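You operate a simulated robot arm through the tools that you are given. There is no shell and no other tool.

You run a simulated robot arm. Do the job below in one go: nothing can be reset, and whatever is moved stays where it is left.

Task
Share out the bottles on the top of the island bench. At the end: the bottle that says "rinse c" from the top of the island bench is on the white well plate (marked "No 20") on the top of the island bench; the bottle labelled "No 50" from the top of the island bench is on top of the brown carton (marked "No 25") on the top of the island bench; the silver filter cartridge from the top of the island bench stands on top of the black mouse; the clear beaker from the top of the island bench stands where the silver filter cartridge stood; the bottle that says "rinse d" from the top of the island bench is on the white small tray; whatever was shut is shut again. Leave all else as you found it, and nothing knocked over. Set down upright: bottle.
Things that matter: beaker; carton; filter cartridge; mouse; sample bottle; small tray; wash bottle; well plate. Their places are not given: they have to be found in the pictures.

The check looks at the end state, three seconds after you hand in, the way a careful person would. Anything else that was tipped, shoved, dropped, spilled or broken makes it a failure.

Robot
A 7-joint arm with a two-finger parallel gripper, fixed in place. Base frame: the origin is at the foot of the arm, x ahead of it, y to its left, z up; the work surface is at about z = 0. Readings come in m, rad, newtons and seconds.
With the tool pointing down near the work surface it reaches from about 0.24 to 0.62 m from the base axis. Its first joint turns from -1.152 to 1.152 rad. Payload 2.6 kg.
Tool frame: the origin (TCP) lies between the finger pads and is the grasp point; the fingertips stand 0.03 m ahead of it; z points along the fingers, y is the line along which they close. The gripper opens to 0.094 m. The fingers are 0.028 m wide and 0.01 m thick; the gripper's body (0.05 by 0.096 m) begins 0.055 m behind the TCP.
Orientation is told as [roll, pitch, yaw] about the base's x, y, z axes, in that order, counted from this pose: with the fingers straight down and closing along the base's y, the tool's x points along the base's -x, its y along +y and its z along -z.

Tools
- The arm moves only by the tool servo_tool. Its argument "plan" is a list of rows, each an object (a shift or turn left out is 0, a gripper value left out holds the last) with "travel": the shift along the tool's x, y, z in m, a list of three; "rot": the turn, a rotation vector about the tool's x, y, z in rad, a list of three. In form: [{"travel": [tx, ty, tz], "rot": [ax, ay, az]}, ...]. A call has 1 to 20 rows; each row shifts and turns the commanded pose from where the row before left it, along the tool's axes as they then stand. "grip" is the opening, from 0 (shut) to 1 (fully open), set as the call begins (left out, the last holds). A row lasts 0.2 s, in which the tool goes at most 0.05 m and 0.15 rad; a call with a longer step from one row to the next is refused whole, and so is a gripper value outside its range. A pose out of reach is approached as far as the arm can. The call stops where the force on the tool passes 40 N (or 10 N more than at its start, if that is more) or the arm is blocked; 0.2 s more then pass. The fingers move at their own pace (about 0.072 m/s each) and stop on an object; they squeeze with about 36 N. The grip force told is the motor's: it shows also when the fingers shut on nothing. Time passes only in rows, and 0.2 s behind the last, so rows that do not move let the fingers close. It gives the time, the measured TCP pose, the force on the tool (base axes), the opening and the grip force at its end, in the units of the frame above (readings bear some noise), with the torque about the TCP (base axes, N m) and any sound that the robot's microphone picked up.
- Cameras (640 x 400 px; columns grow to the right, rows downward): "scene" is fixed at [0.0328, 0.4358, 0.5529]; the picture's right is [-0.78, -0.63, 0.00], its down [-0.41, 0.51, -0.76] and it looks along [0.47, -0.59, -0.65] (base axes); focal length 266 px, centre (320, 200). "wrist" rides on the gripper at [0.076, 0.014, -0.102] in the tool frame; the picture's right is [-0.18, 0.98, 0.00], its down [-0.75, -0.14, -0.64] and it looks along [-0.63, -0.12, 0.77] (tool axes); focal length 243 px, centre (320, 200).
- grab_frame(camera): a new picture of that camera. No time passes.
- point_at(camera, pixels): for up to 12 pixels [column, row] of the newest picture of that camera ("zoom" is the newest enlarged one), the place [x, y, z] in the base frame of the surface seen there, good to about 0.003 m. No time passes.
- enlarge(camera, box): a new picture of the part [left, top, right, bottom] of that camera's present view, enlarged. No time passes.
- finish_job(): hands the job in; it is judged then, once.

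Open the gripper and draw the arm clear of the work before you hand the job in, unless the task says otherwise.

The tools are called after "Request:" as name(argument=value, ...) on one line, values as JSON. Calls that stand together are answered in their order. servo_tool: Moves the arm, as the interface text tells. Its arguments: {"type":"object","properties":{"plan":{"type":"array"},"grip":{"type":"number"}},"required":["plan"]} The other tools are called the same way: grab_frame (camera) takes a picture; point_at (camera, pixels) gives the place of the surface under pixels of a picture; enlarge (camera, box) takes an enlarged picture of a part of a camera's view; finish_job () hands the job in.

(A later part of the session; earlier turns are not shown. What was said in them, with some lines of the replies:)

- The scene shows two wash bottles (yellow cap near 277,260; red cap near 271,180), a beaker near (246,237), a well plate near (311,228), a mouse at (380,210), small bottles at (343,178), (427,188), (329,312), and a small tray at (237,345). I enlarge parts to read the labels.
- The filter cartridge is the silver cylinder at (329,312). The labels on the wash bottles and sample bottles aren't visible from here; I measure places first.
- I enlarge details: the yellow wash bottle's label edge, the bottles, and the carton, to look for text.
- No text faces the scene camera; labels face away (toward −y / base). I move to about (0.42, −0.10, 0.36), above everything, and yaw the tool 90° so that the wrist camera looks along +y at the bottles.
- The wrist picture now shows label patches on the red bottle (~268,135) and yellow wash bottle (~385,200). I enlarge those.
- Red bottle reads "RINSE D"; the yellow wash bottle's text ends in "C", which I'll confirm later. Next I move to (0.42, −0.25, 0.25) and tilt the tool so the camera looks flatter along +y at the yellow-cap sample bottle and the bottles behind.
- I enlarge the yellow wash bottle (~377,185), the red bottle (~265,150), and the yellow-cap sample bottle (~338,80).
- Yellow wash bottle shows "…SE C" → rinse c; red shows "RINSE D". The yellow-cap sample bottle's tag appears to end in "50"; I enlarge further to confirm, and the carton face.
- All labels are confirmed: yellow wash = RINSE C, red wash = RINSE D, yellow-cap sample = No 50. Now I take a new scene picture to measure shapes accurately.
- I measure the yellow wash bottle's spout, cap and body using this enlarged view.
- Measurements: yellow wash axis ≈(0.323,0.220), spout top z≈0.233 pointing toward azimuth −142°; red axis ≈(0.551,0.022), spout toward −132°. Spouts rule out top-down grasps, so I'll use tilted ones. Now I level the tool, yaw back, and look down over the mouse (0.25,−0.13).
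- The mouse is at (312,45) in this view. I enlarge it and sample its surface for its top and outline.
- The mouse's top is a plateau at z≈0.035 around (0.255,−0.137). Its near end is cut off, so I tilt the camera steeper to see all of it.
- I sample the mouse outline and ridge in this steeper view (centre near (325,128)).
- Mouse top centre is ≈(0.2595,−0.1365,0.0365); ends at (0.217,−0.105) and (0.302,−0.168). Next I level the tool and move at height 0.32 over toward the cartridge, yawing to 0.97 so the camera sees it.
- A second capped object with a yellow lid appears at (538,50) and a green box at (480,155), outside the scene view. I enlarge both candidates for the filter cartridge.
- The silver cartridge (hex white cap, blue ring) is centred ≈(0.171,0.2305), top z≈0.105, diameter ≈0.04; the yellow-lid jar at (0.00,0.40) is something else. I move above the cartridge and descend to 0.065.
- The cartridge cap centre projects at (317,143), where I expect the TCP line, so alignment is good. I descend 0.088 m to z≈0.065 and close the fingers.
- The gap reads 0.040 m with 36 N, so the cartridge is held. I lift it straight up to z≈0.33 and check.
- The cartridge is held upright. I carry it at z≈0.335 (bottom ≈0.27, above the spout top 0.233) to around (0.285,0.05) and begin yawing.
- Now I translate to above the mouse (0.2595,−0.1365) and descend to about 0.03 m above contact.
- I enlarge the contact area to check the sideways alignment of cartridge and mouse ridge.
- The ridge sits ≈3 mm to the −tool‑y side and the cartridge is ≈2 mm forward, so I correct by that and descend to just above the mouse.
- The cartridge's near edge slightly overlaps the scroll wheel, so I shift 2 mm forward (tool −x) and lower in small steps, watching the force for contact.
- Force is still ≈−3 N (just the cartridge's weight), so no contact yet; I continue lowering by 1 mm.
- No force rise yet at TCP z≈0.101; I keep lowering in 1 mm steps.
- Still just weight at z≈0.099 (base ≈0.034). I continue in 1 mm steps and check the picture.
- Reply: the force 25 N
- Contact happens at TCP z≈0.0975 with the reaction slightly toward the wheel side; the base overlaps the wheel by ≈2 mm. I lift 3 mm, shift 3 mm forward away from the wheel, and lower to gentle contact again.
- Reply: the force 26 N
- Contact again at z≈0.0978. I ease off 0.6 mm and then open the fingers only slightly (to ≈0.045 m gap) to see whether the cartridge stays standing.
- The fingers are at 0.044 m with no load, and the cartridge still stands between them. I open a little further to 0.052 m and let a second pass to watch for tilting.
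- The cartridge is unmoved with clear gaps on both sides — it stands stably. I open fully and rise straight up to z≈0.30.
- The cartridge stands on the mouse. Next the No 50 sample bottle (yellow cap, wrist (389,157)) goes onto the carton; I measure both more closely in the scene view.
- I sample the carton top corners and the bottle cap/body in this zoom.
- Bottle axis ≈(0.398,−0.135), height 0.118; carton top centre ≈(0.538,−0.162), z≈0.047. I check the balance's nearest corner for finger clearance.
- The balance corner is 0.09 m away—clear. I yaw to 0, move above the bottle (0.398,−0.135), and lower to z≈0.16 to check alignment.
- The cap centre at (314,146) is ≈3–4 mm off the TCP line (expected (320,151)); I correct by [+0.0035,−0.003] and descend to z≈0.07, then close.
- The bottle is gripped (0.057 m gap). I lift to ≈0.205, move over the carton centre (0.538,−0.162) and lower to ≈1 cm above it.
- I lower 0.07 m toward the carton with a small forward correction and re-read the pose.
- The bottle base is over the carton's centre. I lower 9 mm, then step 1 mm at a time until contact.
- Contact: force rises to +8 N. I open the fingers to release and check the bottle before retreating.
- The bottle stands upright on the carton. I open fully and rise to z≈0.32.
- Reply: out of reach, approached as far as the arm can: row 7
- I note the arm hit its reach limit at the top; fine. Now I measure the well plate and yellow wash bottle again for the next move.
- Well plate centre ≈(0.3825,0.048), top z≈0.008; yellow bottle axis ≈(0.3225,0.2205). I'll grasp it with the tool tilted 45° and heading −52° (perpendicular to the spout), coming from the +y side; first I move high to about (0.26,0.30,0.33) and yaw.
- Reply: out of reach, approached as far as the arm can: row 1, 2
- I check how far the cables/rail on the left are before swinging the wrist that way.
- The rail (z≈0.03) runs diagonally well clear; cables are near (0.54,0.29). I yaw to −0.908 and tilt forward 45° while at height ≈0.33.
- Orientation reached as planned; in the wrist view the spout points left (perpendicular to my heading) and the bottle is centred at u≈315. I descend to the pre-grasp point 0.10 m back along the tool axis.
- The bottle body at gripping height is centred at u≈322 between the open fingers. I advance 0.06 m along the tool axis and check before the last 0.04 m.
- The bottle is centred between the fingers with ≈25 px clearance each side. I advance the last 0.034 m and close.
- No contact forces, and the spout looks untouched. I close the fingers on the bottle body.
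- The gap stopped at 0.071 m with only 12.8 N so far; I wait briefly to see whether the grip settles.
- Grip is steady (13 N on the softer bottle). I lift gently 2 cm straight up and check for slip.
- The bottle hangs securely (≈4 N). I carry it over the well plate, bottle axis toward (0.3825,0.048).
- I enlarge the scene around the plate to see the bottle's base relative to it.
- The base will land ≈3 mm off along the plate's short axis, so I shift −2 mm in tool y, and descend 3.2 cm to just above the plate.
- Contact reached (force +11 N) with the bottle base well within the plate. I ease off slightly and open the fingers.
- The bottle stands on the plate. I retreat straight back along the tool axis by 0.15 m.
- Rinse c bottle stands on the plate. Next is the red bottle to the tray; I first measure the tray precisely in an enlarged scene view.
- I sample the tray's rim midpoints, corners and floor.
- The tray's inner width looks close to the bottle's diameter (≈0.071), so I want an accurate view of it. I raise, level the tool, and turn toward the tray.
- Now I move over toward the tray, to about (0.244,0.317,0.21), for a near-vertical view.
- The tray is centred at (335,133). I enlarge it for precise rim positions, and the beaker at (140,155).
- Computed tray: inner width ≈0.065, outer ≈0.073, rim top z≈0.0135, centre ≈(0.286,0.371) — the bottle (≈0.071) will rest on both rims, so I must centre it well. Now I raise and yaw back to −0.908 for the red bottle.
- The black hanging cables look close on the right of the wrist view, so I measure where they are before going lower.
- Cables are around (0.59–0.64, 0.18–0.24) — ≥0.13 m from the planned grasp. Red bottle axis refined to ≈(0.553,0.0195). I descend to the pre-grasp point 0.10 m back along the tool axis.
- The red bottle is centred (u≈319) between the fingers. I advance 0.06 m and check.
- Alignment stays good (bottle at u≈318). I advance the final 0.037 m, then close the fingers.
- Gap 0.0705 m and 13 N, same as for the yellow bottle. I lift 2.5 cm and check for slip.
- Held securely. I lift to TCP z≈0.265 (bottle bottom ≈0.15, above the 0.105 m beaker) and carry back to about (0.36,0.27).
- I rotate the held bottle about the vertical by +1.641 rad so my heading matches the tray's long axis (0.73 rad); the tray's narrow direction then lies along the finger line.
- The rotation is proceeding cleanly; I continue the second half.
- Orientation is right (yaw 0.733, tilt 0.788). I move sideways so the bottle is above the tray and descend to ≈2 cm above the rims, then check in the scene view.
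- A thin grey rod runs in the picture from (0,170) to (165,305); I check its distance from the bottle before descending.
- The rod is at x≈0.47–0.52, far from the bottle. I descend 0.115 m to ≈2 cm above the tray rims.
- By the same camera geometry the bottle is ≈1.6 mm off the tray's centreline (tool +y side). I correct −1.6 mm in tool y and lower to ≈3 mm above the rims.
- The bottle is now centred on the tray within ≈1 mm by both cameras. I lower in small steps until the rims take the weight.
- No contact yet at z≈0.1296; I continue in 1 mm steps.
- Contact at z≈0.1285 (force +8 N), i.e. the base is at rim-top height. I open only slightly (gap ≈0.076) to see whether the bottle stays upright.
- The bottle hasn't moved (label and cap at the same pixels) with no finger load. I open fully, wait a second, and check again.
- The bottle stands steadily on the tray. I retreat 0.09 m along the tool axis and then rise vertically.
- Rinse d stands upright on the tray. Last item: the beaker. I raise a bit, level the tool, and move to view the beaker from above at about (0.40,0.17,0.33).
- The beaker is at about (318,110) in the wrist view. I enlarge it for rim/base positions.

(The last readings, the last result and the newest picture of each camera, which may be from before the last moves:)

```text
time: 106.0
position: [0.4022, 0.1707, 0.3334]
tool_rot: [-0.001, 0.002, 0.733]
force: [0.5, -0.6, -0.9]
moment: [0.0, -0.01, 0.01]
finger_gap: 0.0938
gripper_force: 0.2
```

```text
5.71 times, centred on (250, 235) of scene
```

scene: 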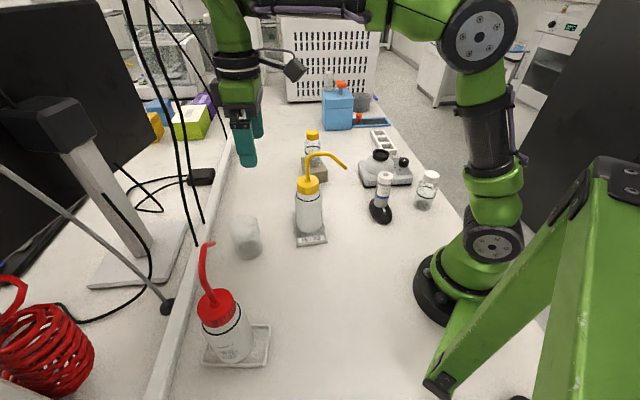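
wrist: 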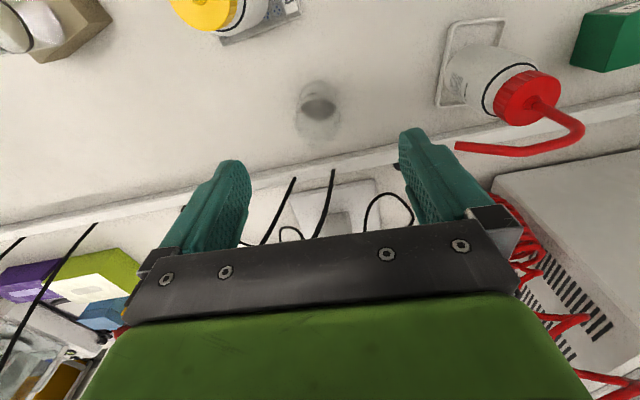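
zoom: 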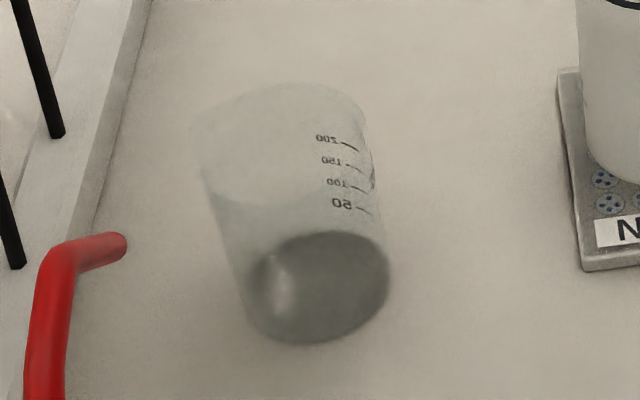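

From the wrist geometry the beaker axis is ≈(0.4545,0.200), diameter ≈0.065, height ≈0.10. I move above it and lower to z≈0.16 to verify alignment.

Request:
servo_tool(plan=[{"travel": [-0.0293, -0.0066, 0]}, {"travel": [-0.0293, -0.0066, 0]}, {"travel": [0, 0, 0.0433]}, {"travel": [0, 0, 0.0433]}, {"travel": [0, 0, 0.0433]}, {"travel": [0, 0, 0.0433]}, {"travel": [0, 0, 0]}])

Request:
grab_frame(camera="wrist")

Request:
enlarge(camera="wrist", box=[240, 60, 420, 220])

Request:
enlarge(camera="scene", box=[190, 150, 310, 280])

```text
time: 107.6
position: [0.4518, 0.2003, 0.1568]
tool_rot: [0.001, -0.002, 0.733]
force: [0.0, -0.1, -0.7]
moment: [0.0, -0.01, -0.01]
finger_gap: 0.094
gripper_force: 0.1
```

```text
taken
```

wrist: 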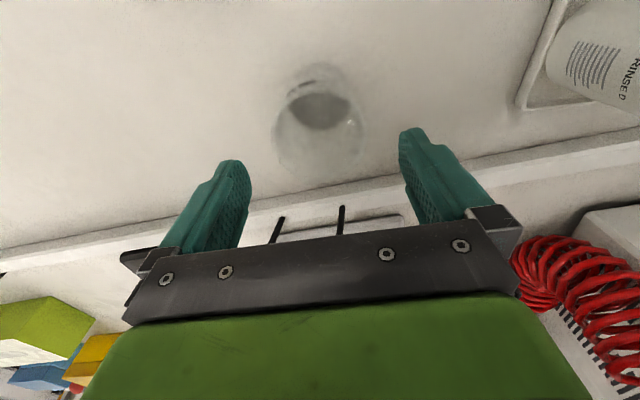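

```text
2.50 times, centred on (330, 140) of wrist
```

zoom: 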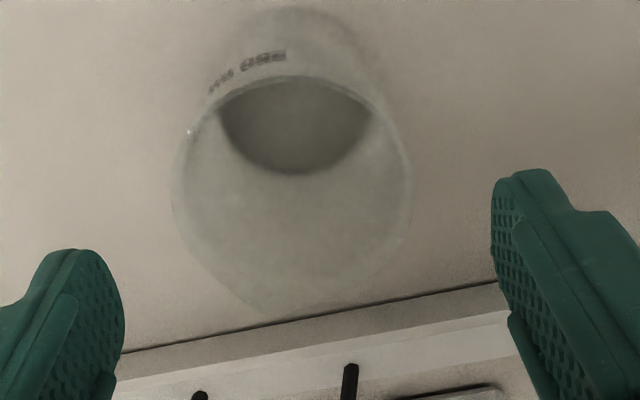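

```text
3.08 times, centred on (250, 215) of scene
```

zoom: 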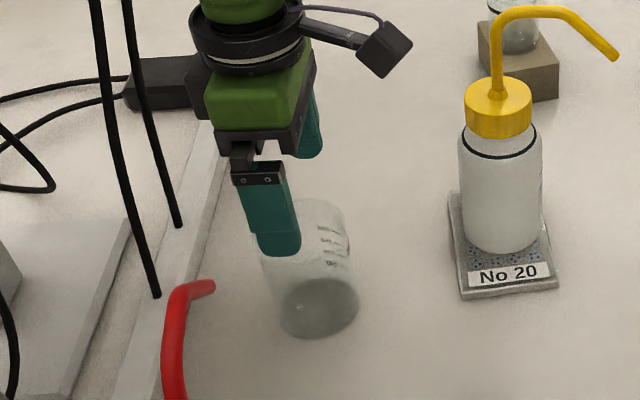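

The rim centre at wrist (318.8,136.8) matches the tool axis for a 0.095 m tall beaker, so alignment is within 1 mm. I descend to z≈0.065.

Request:
servo_tool(plan=[{"travel": [0, 0, 0.03]}, {"travel": [0, 0, 0.03]}, {"travel": [0, 0, 0.03]}, {"travel": [0, 0, 0]}])

Request:
grab_frame(camera="wrist")

Request:
enlarge(camera="scene", box=[190, 180, 310, 280])

```text
time: 108.6
position: [0.4522, 0.1995, 0.0684]
tool_rot: [-0.001, 0.002, 0.733]
force: [0.0, -0.1, -0.1]
moment: [0.01, 0.01, 0.01]
finger_gap: 0.094
gripper_force: 0.0
```

```text
taken
```

wrist: 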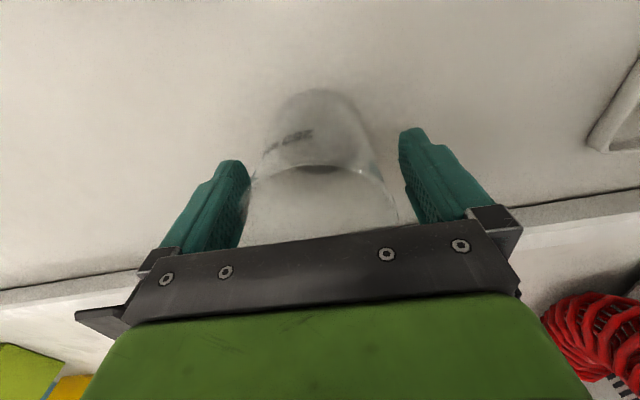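

```text
4.00 times, centred on (250, 230) of scene
```

zoom: 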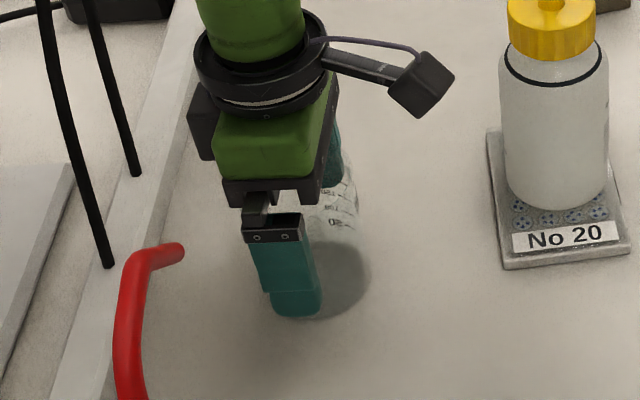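

The beaker is between the fingers. I close gently, first to a target of 0.066 m, to see the contact force.

Request:
servo_tool(plan=[{"travel": [0, 0, 0]}, {"travel": [0, 0, 0]}, {"travel": [0, 0, 0]}], grip=0.7)

Request:
servo_tool(plan=[{"travel": [0, 0, 0]}, {"travel": [0, 0, 0]}], grip=0.66)

```text
time: 109.4
position: [0.4528, 0.2013, 0.0684]
tool_rot: [0.0, 0.0, 0.733]
force: [0.2, 0.2, 1.0]
moment: [0.03, 0.03, 0.0]
finger_gap: 0.0702
gripper_force: 36.4
```

```text
time: 110.0
position: [0.453, 0.201, 0.0683]
tool_rot: [0.0, 0.001, 0.733]
force: [-1.3, -0.9, 0.2]
moment: [0.02, 0.02, 0.02]
finger_gap: 0.0702
gripper_force: 35.6
```

The beaker is held at 0.070 m. I lift it smoothly to z≈0.34, above the red spout's height.

Request:
servo_tool(plan=[{"travel": [0, 0, -0.015]}, {"travel": [0, 0, -0.03]}, {"travel": [0, 0, -0.045]}, {"travel": [0, 0, -0.045]}, {"travel": [0, 0, -0.045]}, {"travel": [0, 0, -0.045]}, {"travel": [0, 0, -0.035]}, {"travel": [0, 0, -0.01]}, {"travel": [0, 0, 0]}])

Request:
grab_frame(camera="wrist")

Request:
grab_frame(camera="scene")

```text
time: 112.0
position: [0.4532, 0.2023, 0.3374]
tool_rot: [-0.001, 0.0, 0.734]
force: [1.1, 0.7, -0.9]
moment: [0.04, -0.03, 0.0]
finger_gap: 0.0703
gripper_force: 36.2
```

```text
taken
```

wrist: 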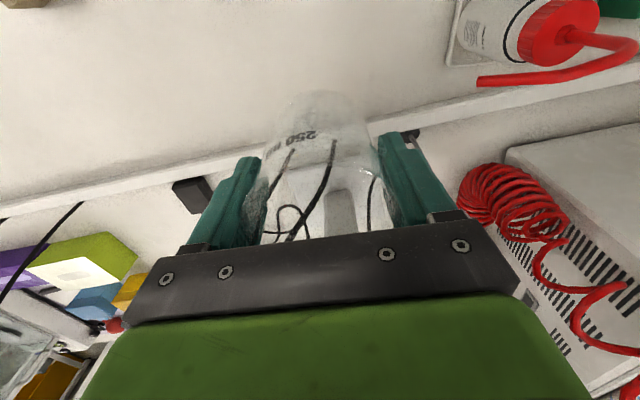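

```text
taken
```

scene: 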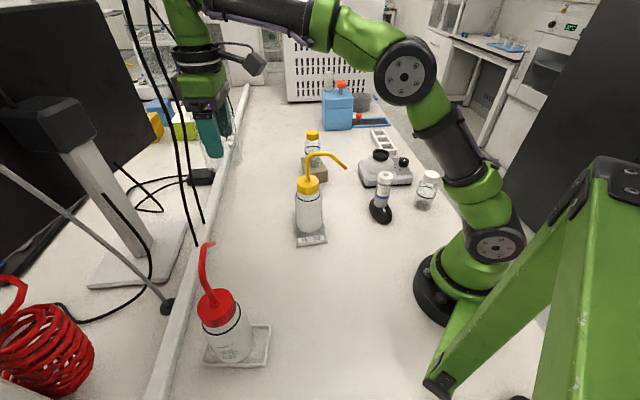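

The beaker is clear and empty, held upright. I carry it at height to above the cartridge's old place (0.1715,0.2295).

Request:
servo_tool(plan=[{"travel": [0.02717, 0.02989, 0]}, {"travel": [0.02717, 0.02989, 0]}, {"travel": [0.02717, 0.02989, 0]}, {"travel": [0.02717, 0.02989, 0]}, {"travel": [0.02717, 0.02989, 0]}, {"travel": [0.02717, 0.02989, 0]}, {"travel": [0.02717, 0.02989, 0]}, {"travel": [0, 0, 0]}])

Request:
grab_frame(camera="wrist")

Request:
grab_frame(camera="scene")

```text
time: 113.8
position: [0.1694, 0.2316, 0.3385]
tool_rot: [-0.001, 0.001, 0.732]
force: [0.0, 0.3, -0.9]
moment: [0.0, 0.0, 0.01]
finger_gap: 0.0701
gripper_force: 35.8
```

```text
taken
```

wrist: 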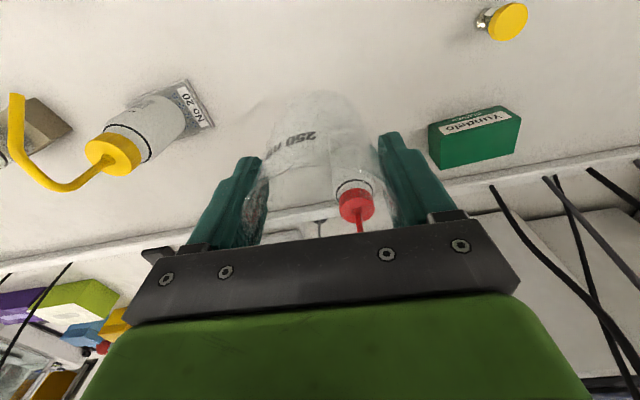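

```text
taken
```

scene: 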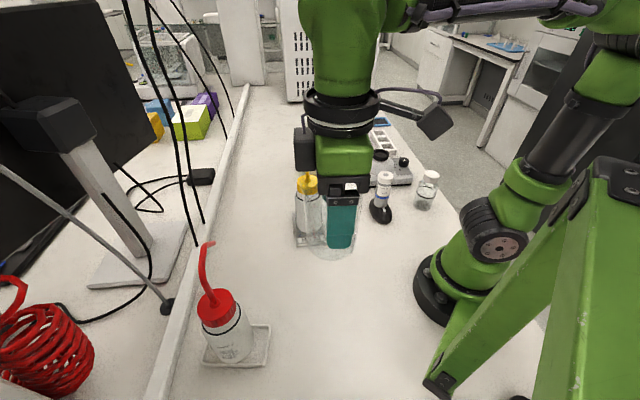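

I correct 2 mm in tool y and descend to about 2 cm above the bench.

Request:
servo_tool(plan=[{"travel": [0, -0.002, 0.03]}, {"travel": [0, 0, 0.045]}, {"travel": [0, 0, 0.045]}, {"travel": [0, 0, 0.045]}, {"travel": [0, 0, 0.045]}, {"travel": [0, 0, 0.03]}, {"travel": [0, 0, 0.01]}, {"travel": [0, 0, 0]}])

Request:
grab_frame(camera="scene")

Request:
enlarge(camera="scene", box=[270, 250, 390, 350])

```text
time: 115.6
position: [0.1727, 0.2281, 0.0871]
tool_rot: [0.001, -0.001, 0.735]
force: [-0.8, 0.3, -0.8]
moment: [0.02, -0.01, -0.01]
finger_gap: 0.0704
gripper_force: 36.4
```

```text
taken
```

scene: 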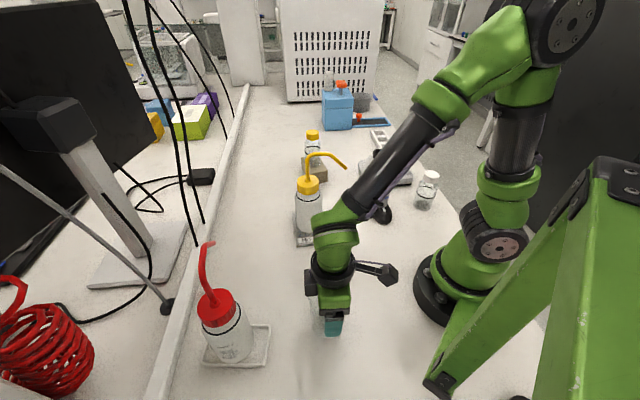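

```text
4.00 times, centred on (330, 300) of scene
```

zoom: 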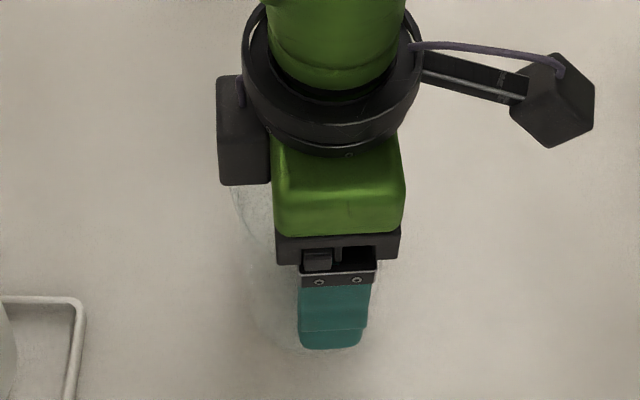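

I lower 14 mm and then step by 1.5 mm until the bench carries the beaker.

Request:
servo_tool(plan=[{"travel": [0, 0, 0.008]}, {"travel": [0, 0, 0.006]}, {"travel": [0, 0, 0]}])

Request:
servo_tool(plan=[{"travel": [0, 0, 0.0015]}, {"travel": [0, 0, 0]}])

Request:
servo_tool(plan=[{"travel": [0, 0, 0.0015]}, {"travel": [0, 0, 0]}])

Request:
servo_tool(plan=[{"travel": [0, 0, 0.001]}, {"travel": [0, 0, 0]}])

```text
time: 116.4
position: [0.1722, 0.2288, 0.073]
tool_rot: [0.001, 0.0, 0.734]
force: [-0.3, 0.6, -1.0]
moment: [0.03, -0.03, 0.03]
finger_gap: 0.0699
gripper_force: 36.2
```

```text
time: 117.0
position: [0.1721, 0.2284, 0.0721]
tool_rot: [0.0, 0.001, 0.732]
force: [0.0, -0.8, -1.0]
moment: [0.0, 0.0, 0.0]
finger_gap: 0.0702
gripper_force: 36.6
```

```text
time: 117.6
position: [0.1735, 0.228, 0.0715]
tool_rot: [-0.001, 0.0, 0.733]
force: [-0.6, 0.1, -1.0]
moment: [-0.02, 0.0, 0.04]
finger_gap: 0.07
gripper_force: 36.4
```

```text
time: 118.2
position: [0.1726, 0.2298, 0.0702]
tool_rot: [0.0, -0.001, 0.733]
force: [0.7, -0.5, -1.4]
moment: [-0.01, 0.0, 0.02]
finger_gap: 0.0701
gripper_force: 36.4
```

No contact yet at z≈0.070; I continue with 0.7 mm steps.

Request:
servo_tool(plan=[{"travel": [0, 0, 0.001]}, {"travel": [0, 0, 0]}])

Request:
servo_tool(plan=[{"travel": [0, 0, 0.0007]}, {"travel": [0, 0, 0]}])

Request:
servo_tool(plan=[{"travel": [0, 0, 0.0007]}, {"travel": [0, 0, 0]}])

```text
time: 118.8
position: [0.1724, 0.2281, 0.0683]
tool_rot: [-0.002, 0.0, 0.732]
force: [-0.1, 0.2, -1.1]
moment: [0.01, 0.01, 0.0]
finger_gap: 0.0701
gripper_force: 35.9
```

```text
time: 119.4
position: [0.173, 0.2283, 0.0681]
tool_rot: [0.001, 0.001, 0.734]
force: [0.1, 0.5, 0.5]
moment: [0.01, 0.03, 0.01]
finger_gap: 0.0703
gripper_force: 35.6
```

```text
time: 120.0
position: [0.1728, 0.2274, 0.069]
tool_rot: [0.0, 0.0, 0.733]
force: [0.1, -4.0, 16.3]
moment: [-0.03, 0.25, 0.03]
finger_gap: 0.0703
gripper_force: 35.9
```

Contact (16 N). I ease off 0.5 mm and open the fingers.

Request:
servo_tool(plan=[{"travel": [0, 0, -0.0006]}, {"travel": [0, 0, 0]}])

Request:
servo_tool(plan=[{"travel": [0, 0, 0]}, {"travel": [0, 0, 0]}, {"travel": [0, 0, 0]}, {"travel": [0, 0, 0]}], grip=1)

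Request:
grab_frame(camera="wrist")

```text
time: 120.6
position: [0.1708, 0.2268, 0.0676]
tool_rot: [0.0, 0.001, 0.736]
force: [0.3, 0.8, -0.4]
moment: [0.09, -0.03, 0.01]
finger_gap: 0.0702
gripper_force: 36.3
```

```text
time: 121.6
position: [0.1717, 0.2267, 0.068]
tool_rot: [0.0, 0.001, 0.734]
force: [0.2, 0.3, -0.5]
moment: [-0.02, 0.0, -0.02]
finger_gap: 0.094
gripper_force: 0.1
```

```text
taken
```

wrist: 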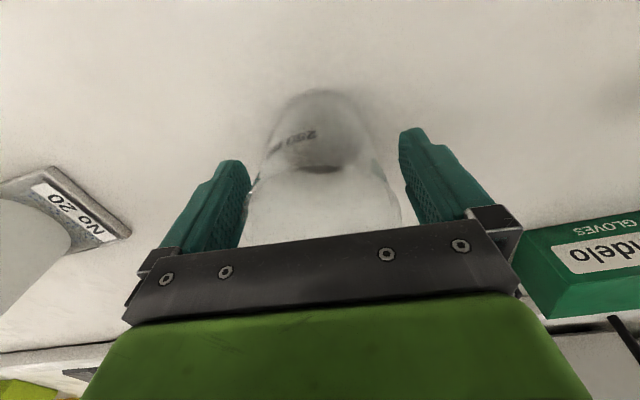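

The beaker stands freely. I rise straight up to z≈0.34.

Request:
servo_tool(plan=[{"travel": [0, 0, -0.02]}, {"travel": [0, 0, -0.045]}, {"travel": [0, 0, -0.045]}, {"travel": [0, 0, -0.045]}, {"travel": [0, 0, -0.045]}, {"travel": [0, 0, -0.045]}, {"travel": [0, 0, -0.03]}, {"travel": [0, 0, 0]}])

Request:
grab_frame(camera="scene")

Request:
grab_frame(camera="wrist")

```text
time: 123.4
position: [0.1725, 0.2272, 0.3439]
tool_rot: [0.0, 0.002, 0.733]
force: [-0.3, 0.0, -0.6]
moment: [0.0, 0.0, 0.01]
finger_gap: 0.0941
gripper_force: 0.2
```

```text
taken
```

scene: 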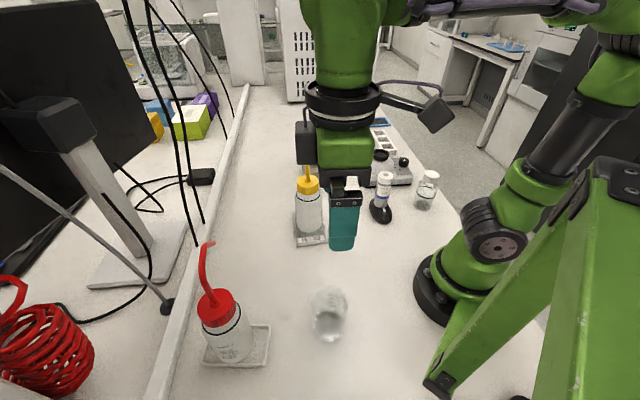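

```text
taken
```

wrist: 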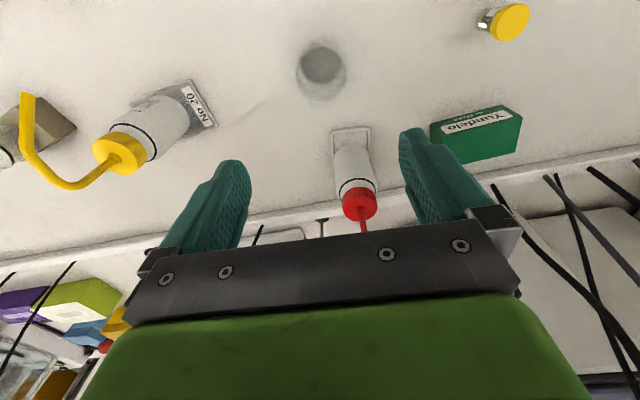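

The beaker stands at the cartridge's former spot. I draw the arm away from the work at height and review the whole scene.

Request:
servo_tool(plan=[{"travel": [0.0048, -0.0434, -0.005]}, {"travel": [0.0048, -0.0434, -0.005]}, {"travel": [0.0048, -0.0434, -0.005]}, {"travel": [0.0048, -0.0434, -0.005]}, {"travel": [0.0048, -0.0434, 0]}, {"travel": [0.0048, -0.0434, 0]}, {"travel": [0, 0, 0]}])

Request:
grab_frame(camera="scene")

Request:
enlarge(camera="scene", box=[280, 120, 450, 250])

Request:
enlarge(camera="scene", box=[180, 220, 380, 380])

```text
time: 125.0
position: [0.328, 0.0135, 0.3636]
tool_rot: [0.0, 0.0, 0.733]
force: [0.6, -0.3, 0.6]
moment: [-0.01, -0.03, 0.01]
finger_gap: 0.094
gripper_force: 0.1
```

```text
taken
```

scene: 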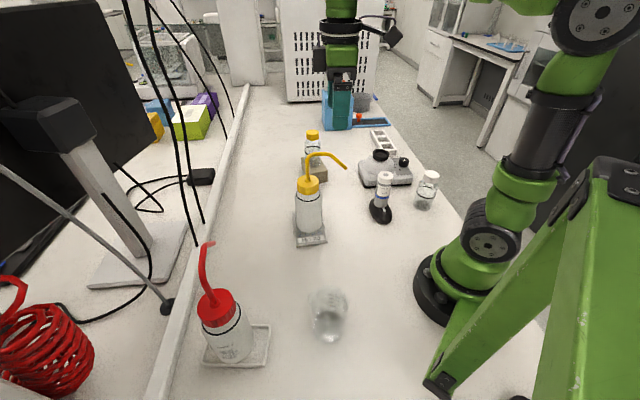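

```text
3.08 times, centred on (365, 185) of scene
```

zoom: 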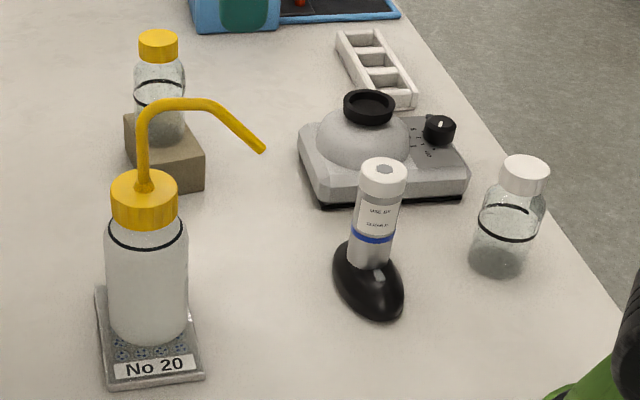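

```text
2.50 times, centred on (280, 300) of scene
```

zoom: 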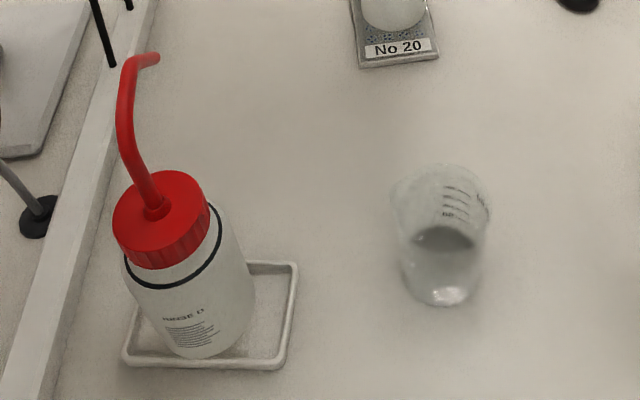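

Everything is in place. I verify the red bottle's verticality on the tray more closely, and the yellow one on the plate.

Request:
enlarge(camera="scene", box=[185, 230, 285, 380])

Request:
grab_frame(camera="wrist")

```text
2.67 times, centred on (235, 305) of scene
```

zoom: 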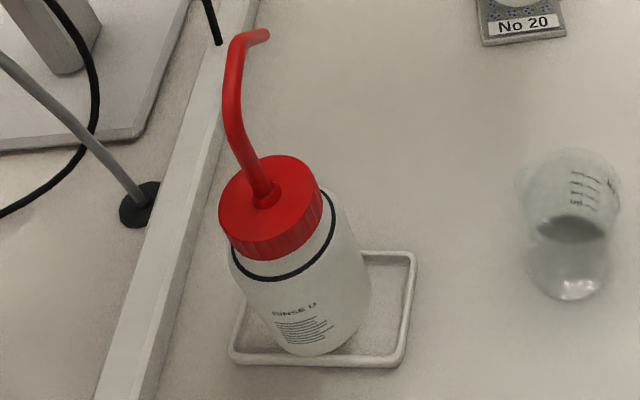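

```text
taken
```

wrist: 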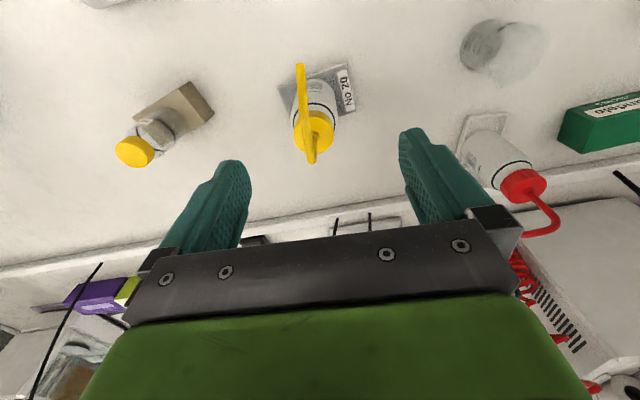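

I sample heights across the red and yellow caps: a level cap means an upright bottle.

Request:
point_at(camera="zoom", pixels=[[235, 190], [300, 180], [285, 165], [250, 220], [290, 215], [265, 160], [240, 205], [308, 195], [262, 200], [235, 110], [240, 140], [250, 175]])

Request:
enlarge(camera="scene", box=[280, 140, 350, 250])

```text
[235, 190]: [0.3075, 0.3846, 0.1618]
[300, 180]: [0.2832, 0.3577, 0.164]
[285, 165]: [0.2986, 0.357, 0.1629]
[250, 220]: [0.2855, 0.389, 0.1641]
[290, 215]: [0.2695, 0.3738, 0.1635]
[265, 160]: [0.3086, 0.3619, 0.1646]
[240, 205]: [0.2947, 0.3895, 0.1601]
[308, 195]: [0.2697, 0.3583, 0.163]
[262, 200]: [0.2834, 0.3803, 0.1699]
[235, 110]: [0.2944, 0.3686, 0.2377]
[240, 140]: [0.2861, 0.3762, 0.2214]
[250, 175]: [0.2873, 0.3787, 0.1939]
```

```text
3.64 times, centred on (315, 195) of scene
```

zoom: 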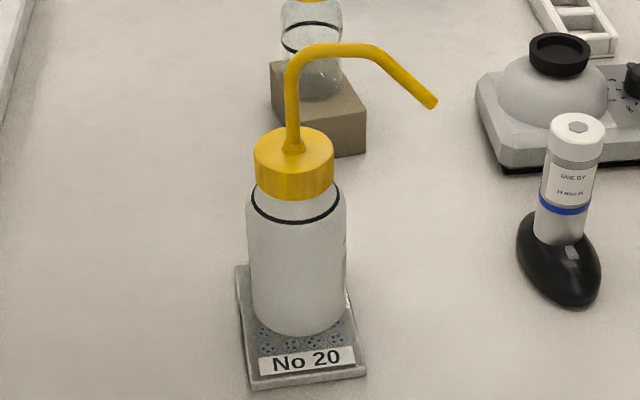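

The cap heights are uniform (≈0.163 m), so rinse d is upright; all other items stand as required. I raise the open gripper a little further clear before handing in.

Request:
servo_tool(plan=[{"travel": [0, 0, -0.02]}, {"travel": [0, 0, -0.02]}, {"travel": [0, 0, 0]}, {"travel": [0, 0, 0]}], grip=1)

Request:
grab_frame(camera="scene")

```text
time: 126.0
position: [0.3279, 0.0144, 0.4025]
tool_rot: [0.001, 0.0, 0.734]
force: [-0.3, -0.6, 0.1]
moment: [-0.03, -0.01, -0.02]
finger_gap: 0.0937
gripper_force: 0.0
```

```text
taken
```

scene: 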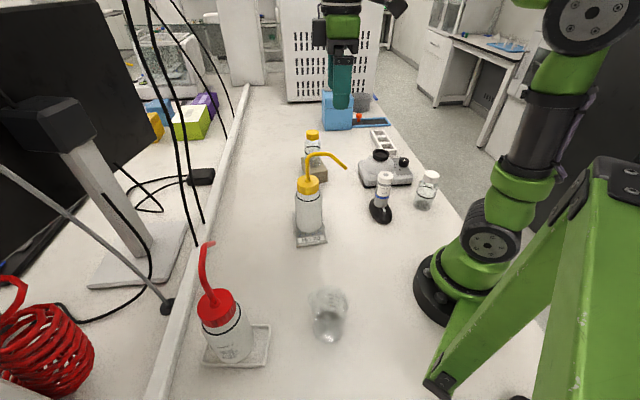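

The final picture shows rinse c on the well plate (309,210), No 50 on the carton (313,150), the cartridge on the mouse (382,195), the beaker at the cartridge's old spot (329,315), and rinse d on the tray (230,335). The gripper is open and clear, so I hand in the job.

Request:
finish_job()

```text
The job is handed in.
```

All five moves are done and the job is handed in. Nothing tipped, fell or spilled along the way.

- **"Rinse c" bottle (yellow cap):** it stands upright on the white well plate "No 20", near the middle.
- **"No 50" bottle:** it stands upright on top of the brown carton "No 25", near the centre.
- **Silver filter cartridge:** it stands on top of the black mouse, just clear of the scroll wheel. It did not move when I let go, and it was still standing in the last picture.
- **Clear beaker:** it stands where the cartridge stood, within a few millimetres.
- **"Rinse d" bottle (red cap):** it is on the white small tray. The bottle (about 71 mm) is slightly wider than the inside of the tray (about 65 mm), so its base is at rim height, not down on the tray floor. The heights I measured across its cap were level, so it is upright.

I opened nothing, so nothing needed shutting again. The gripper is open and the arm is raised clear of the work.
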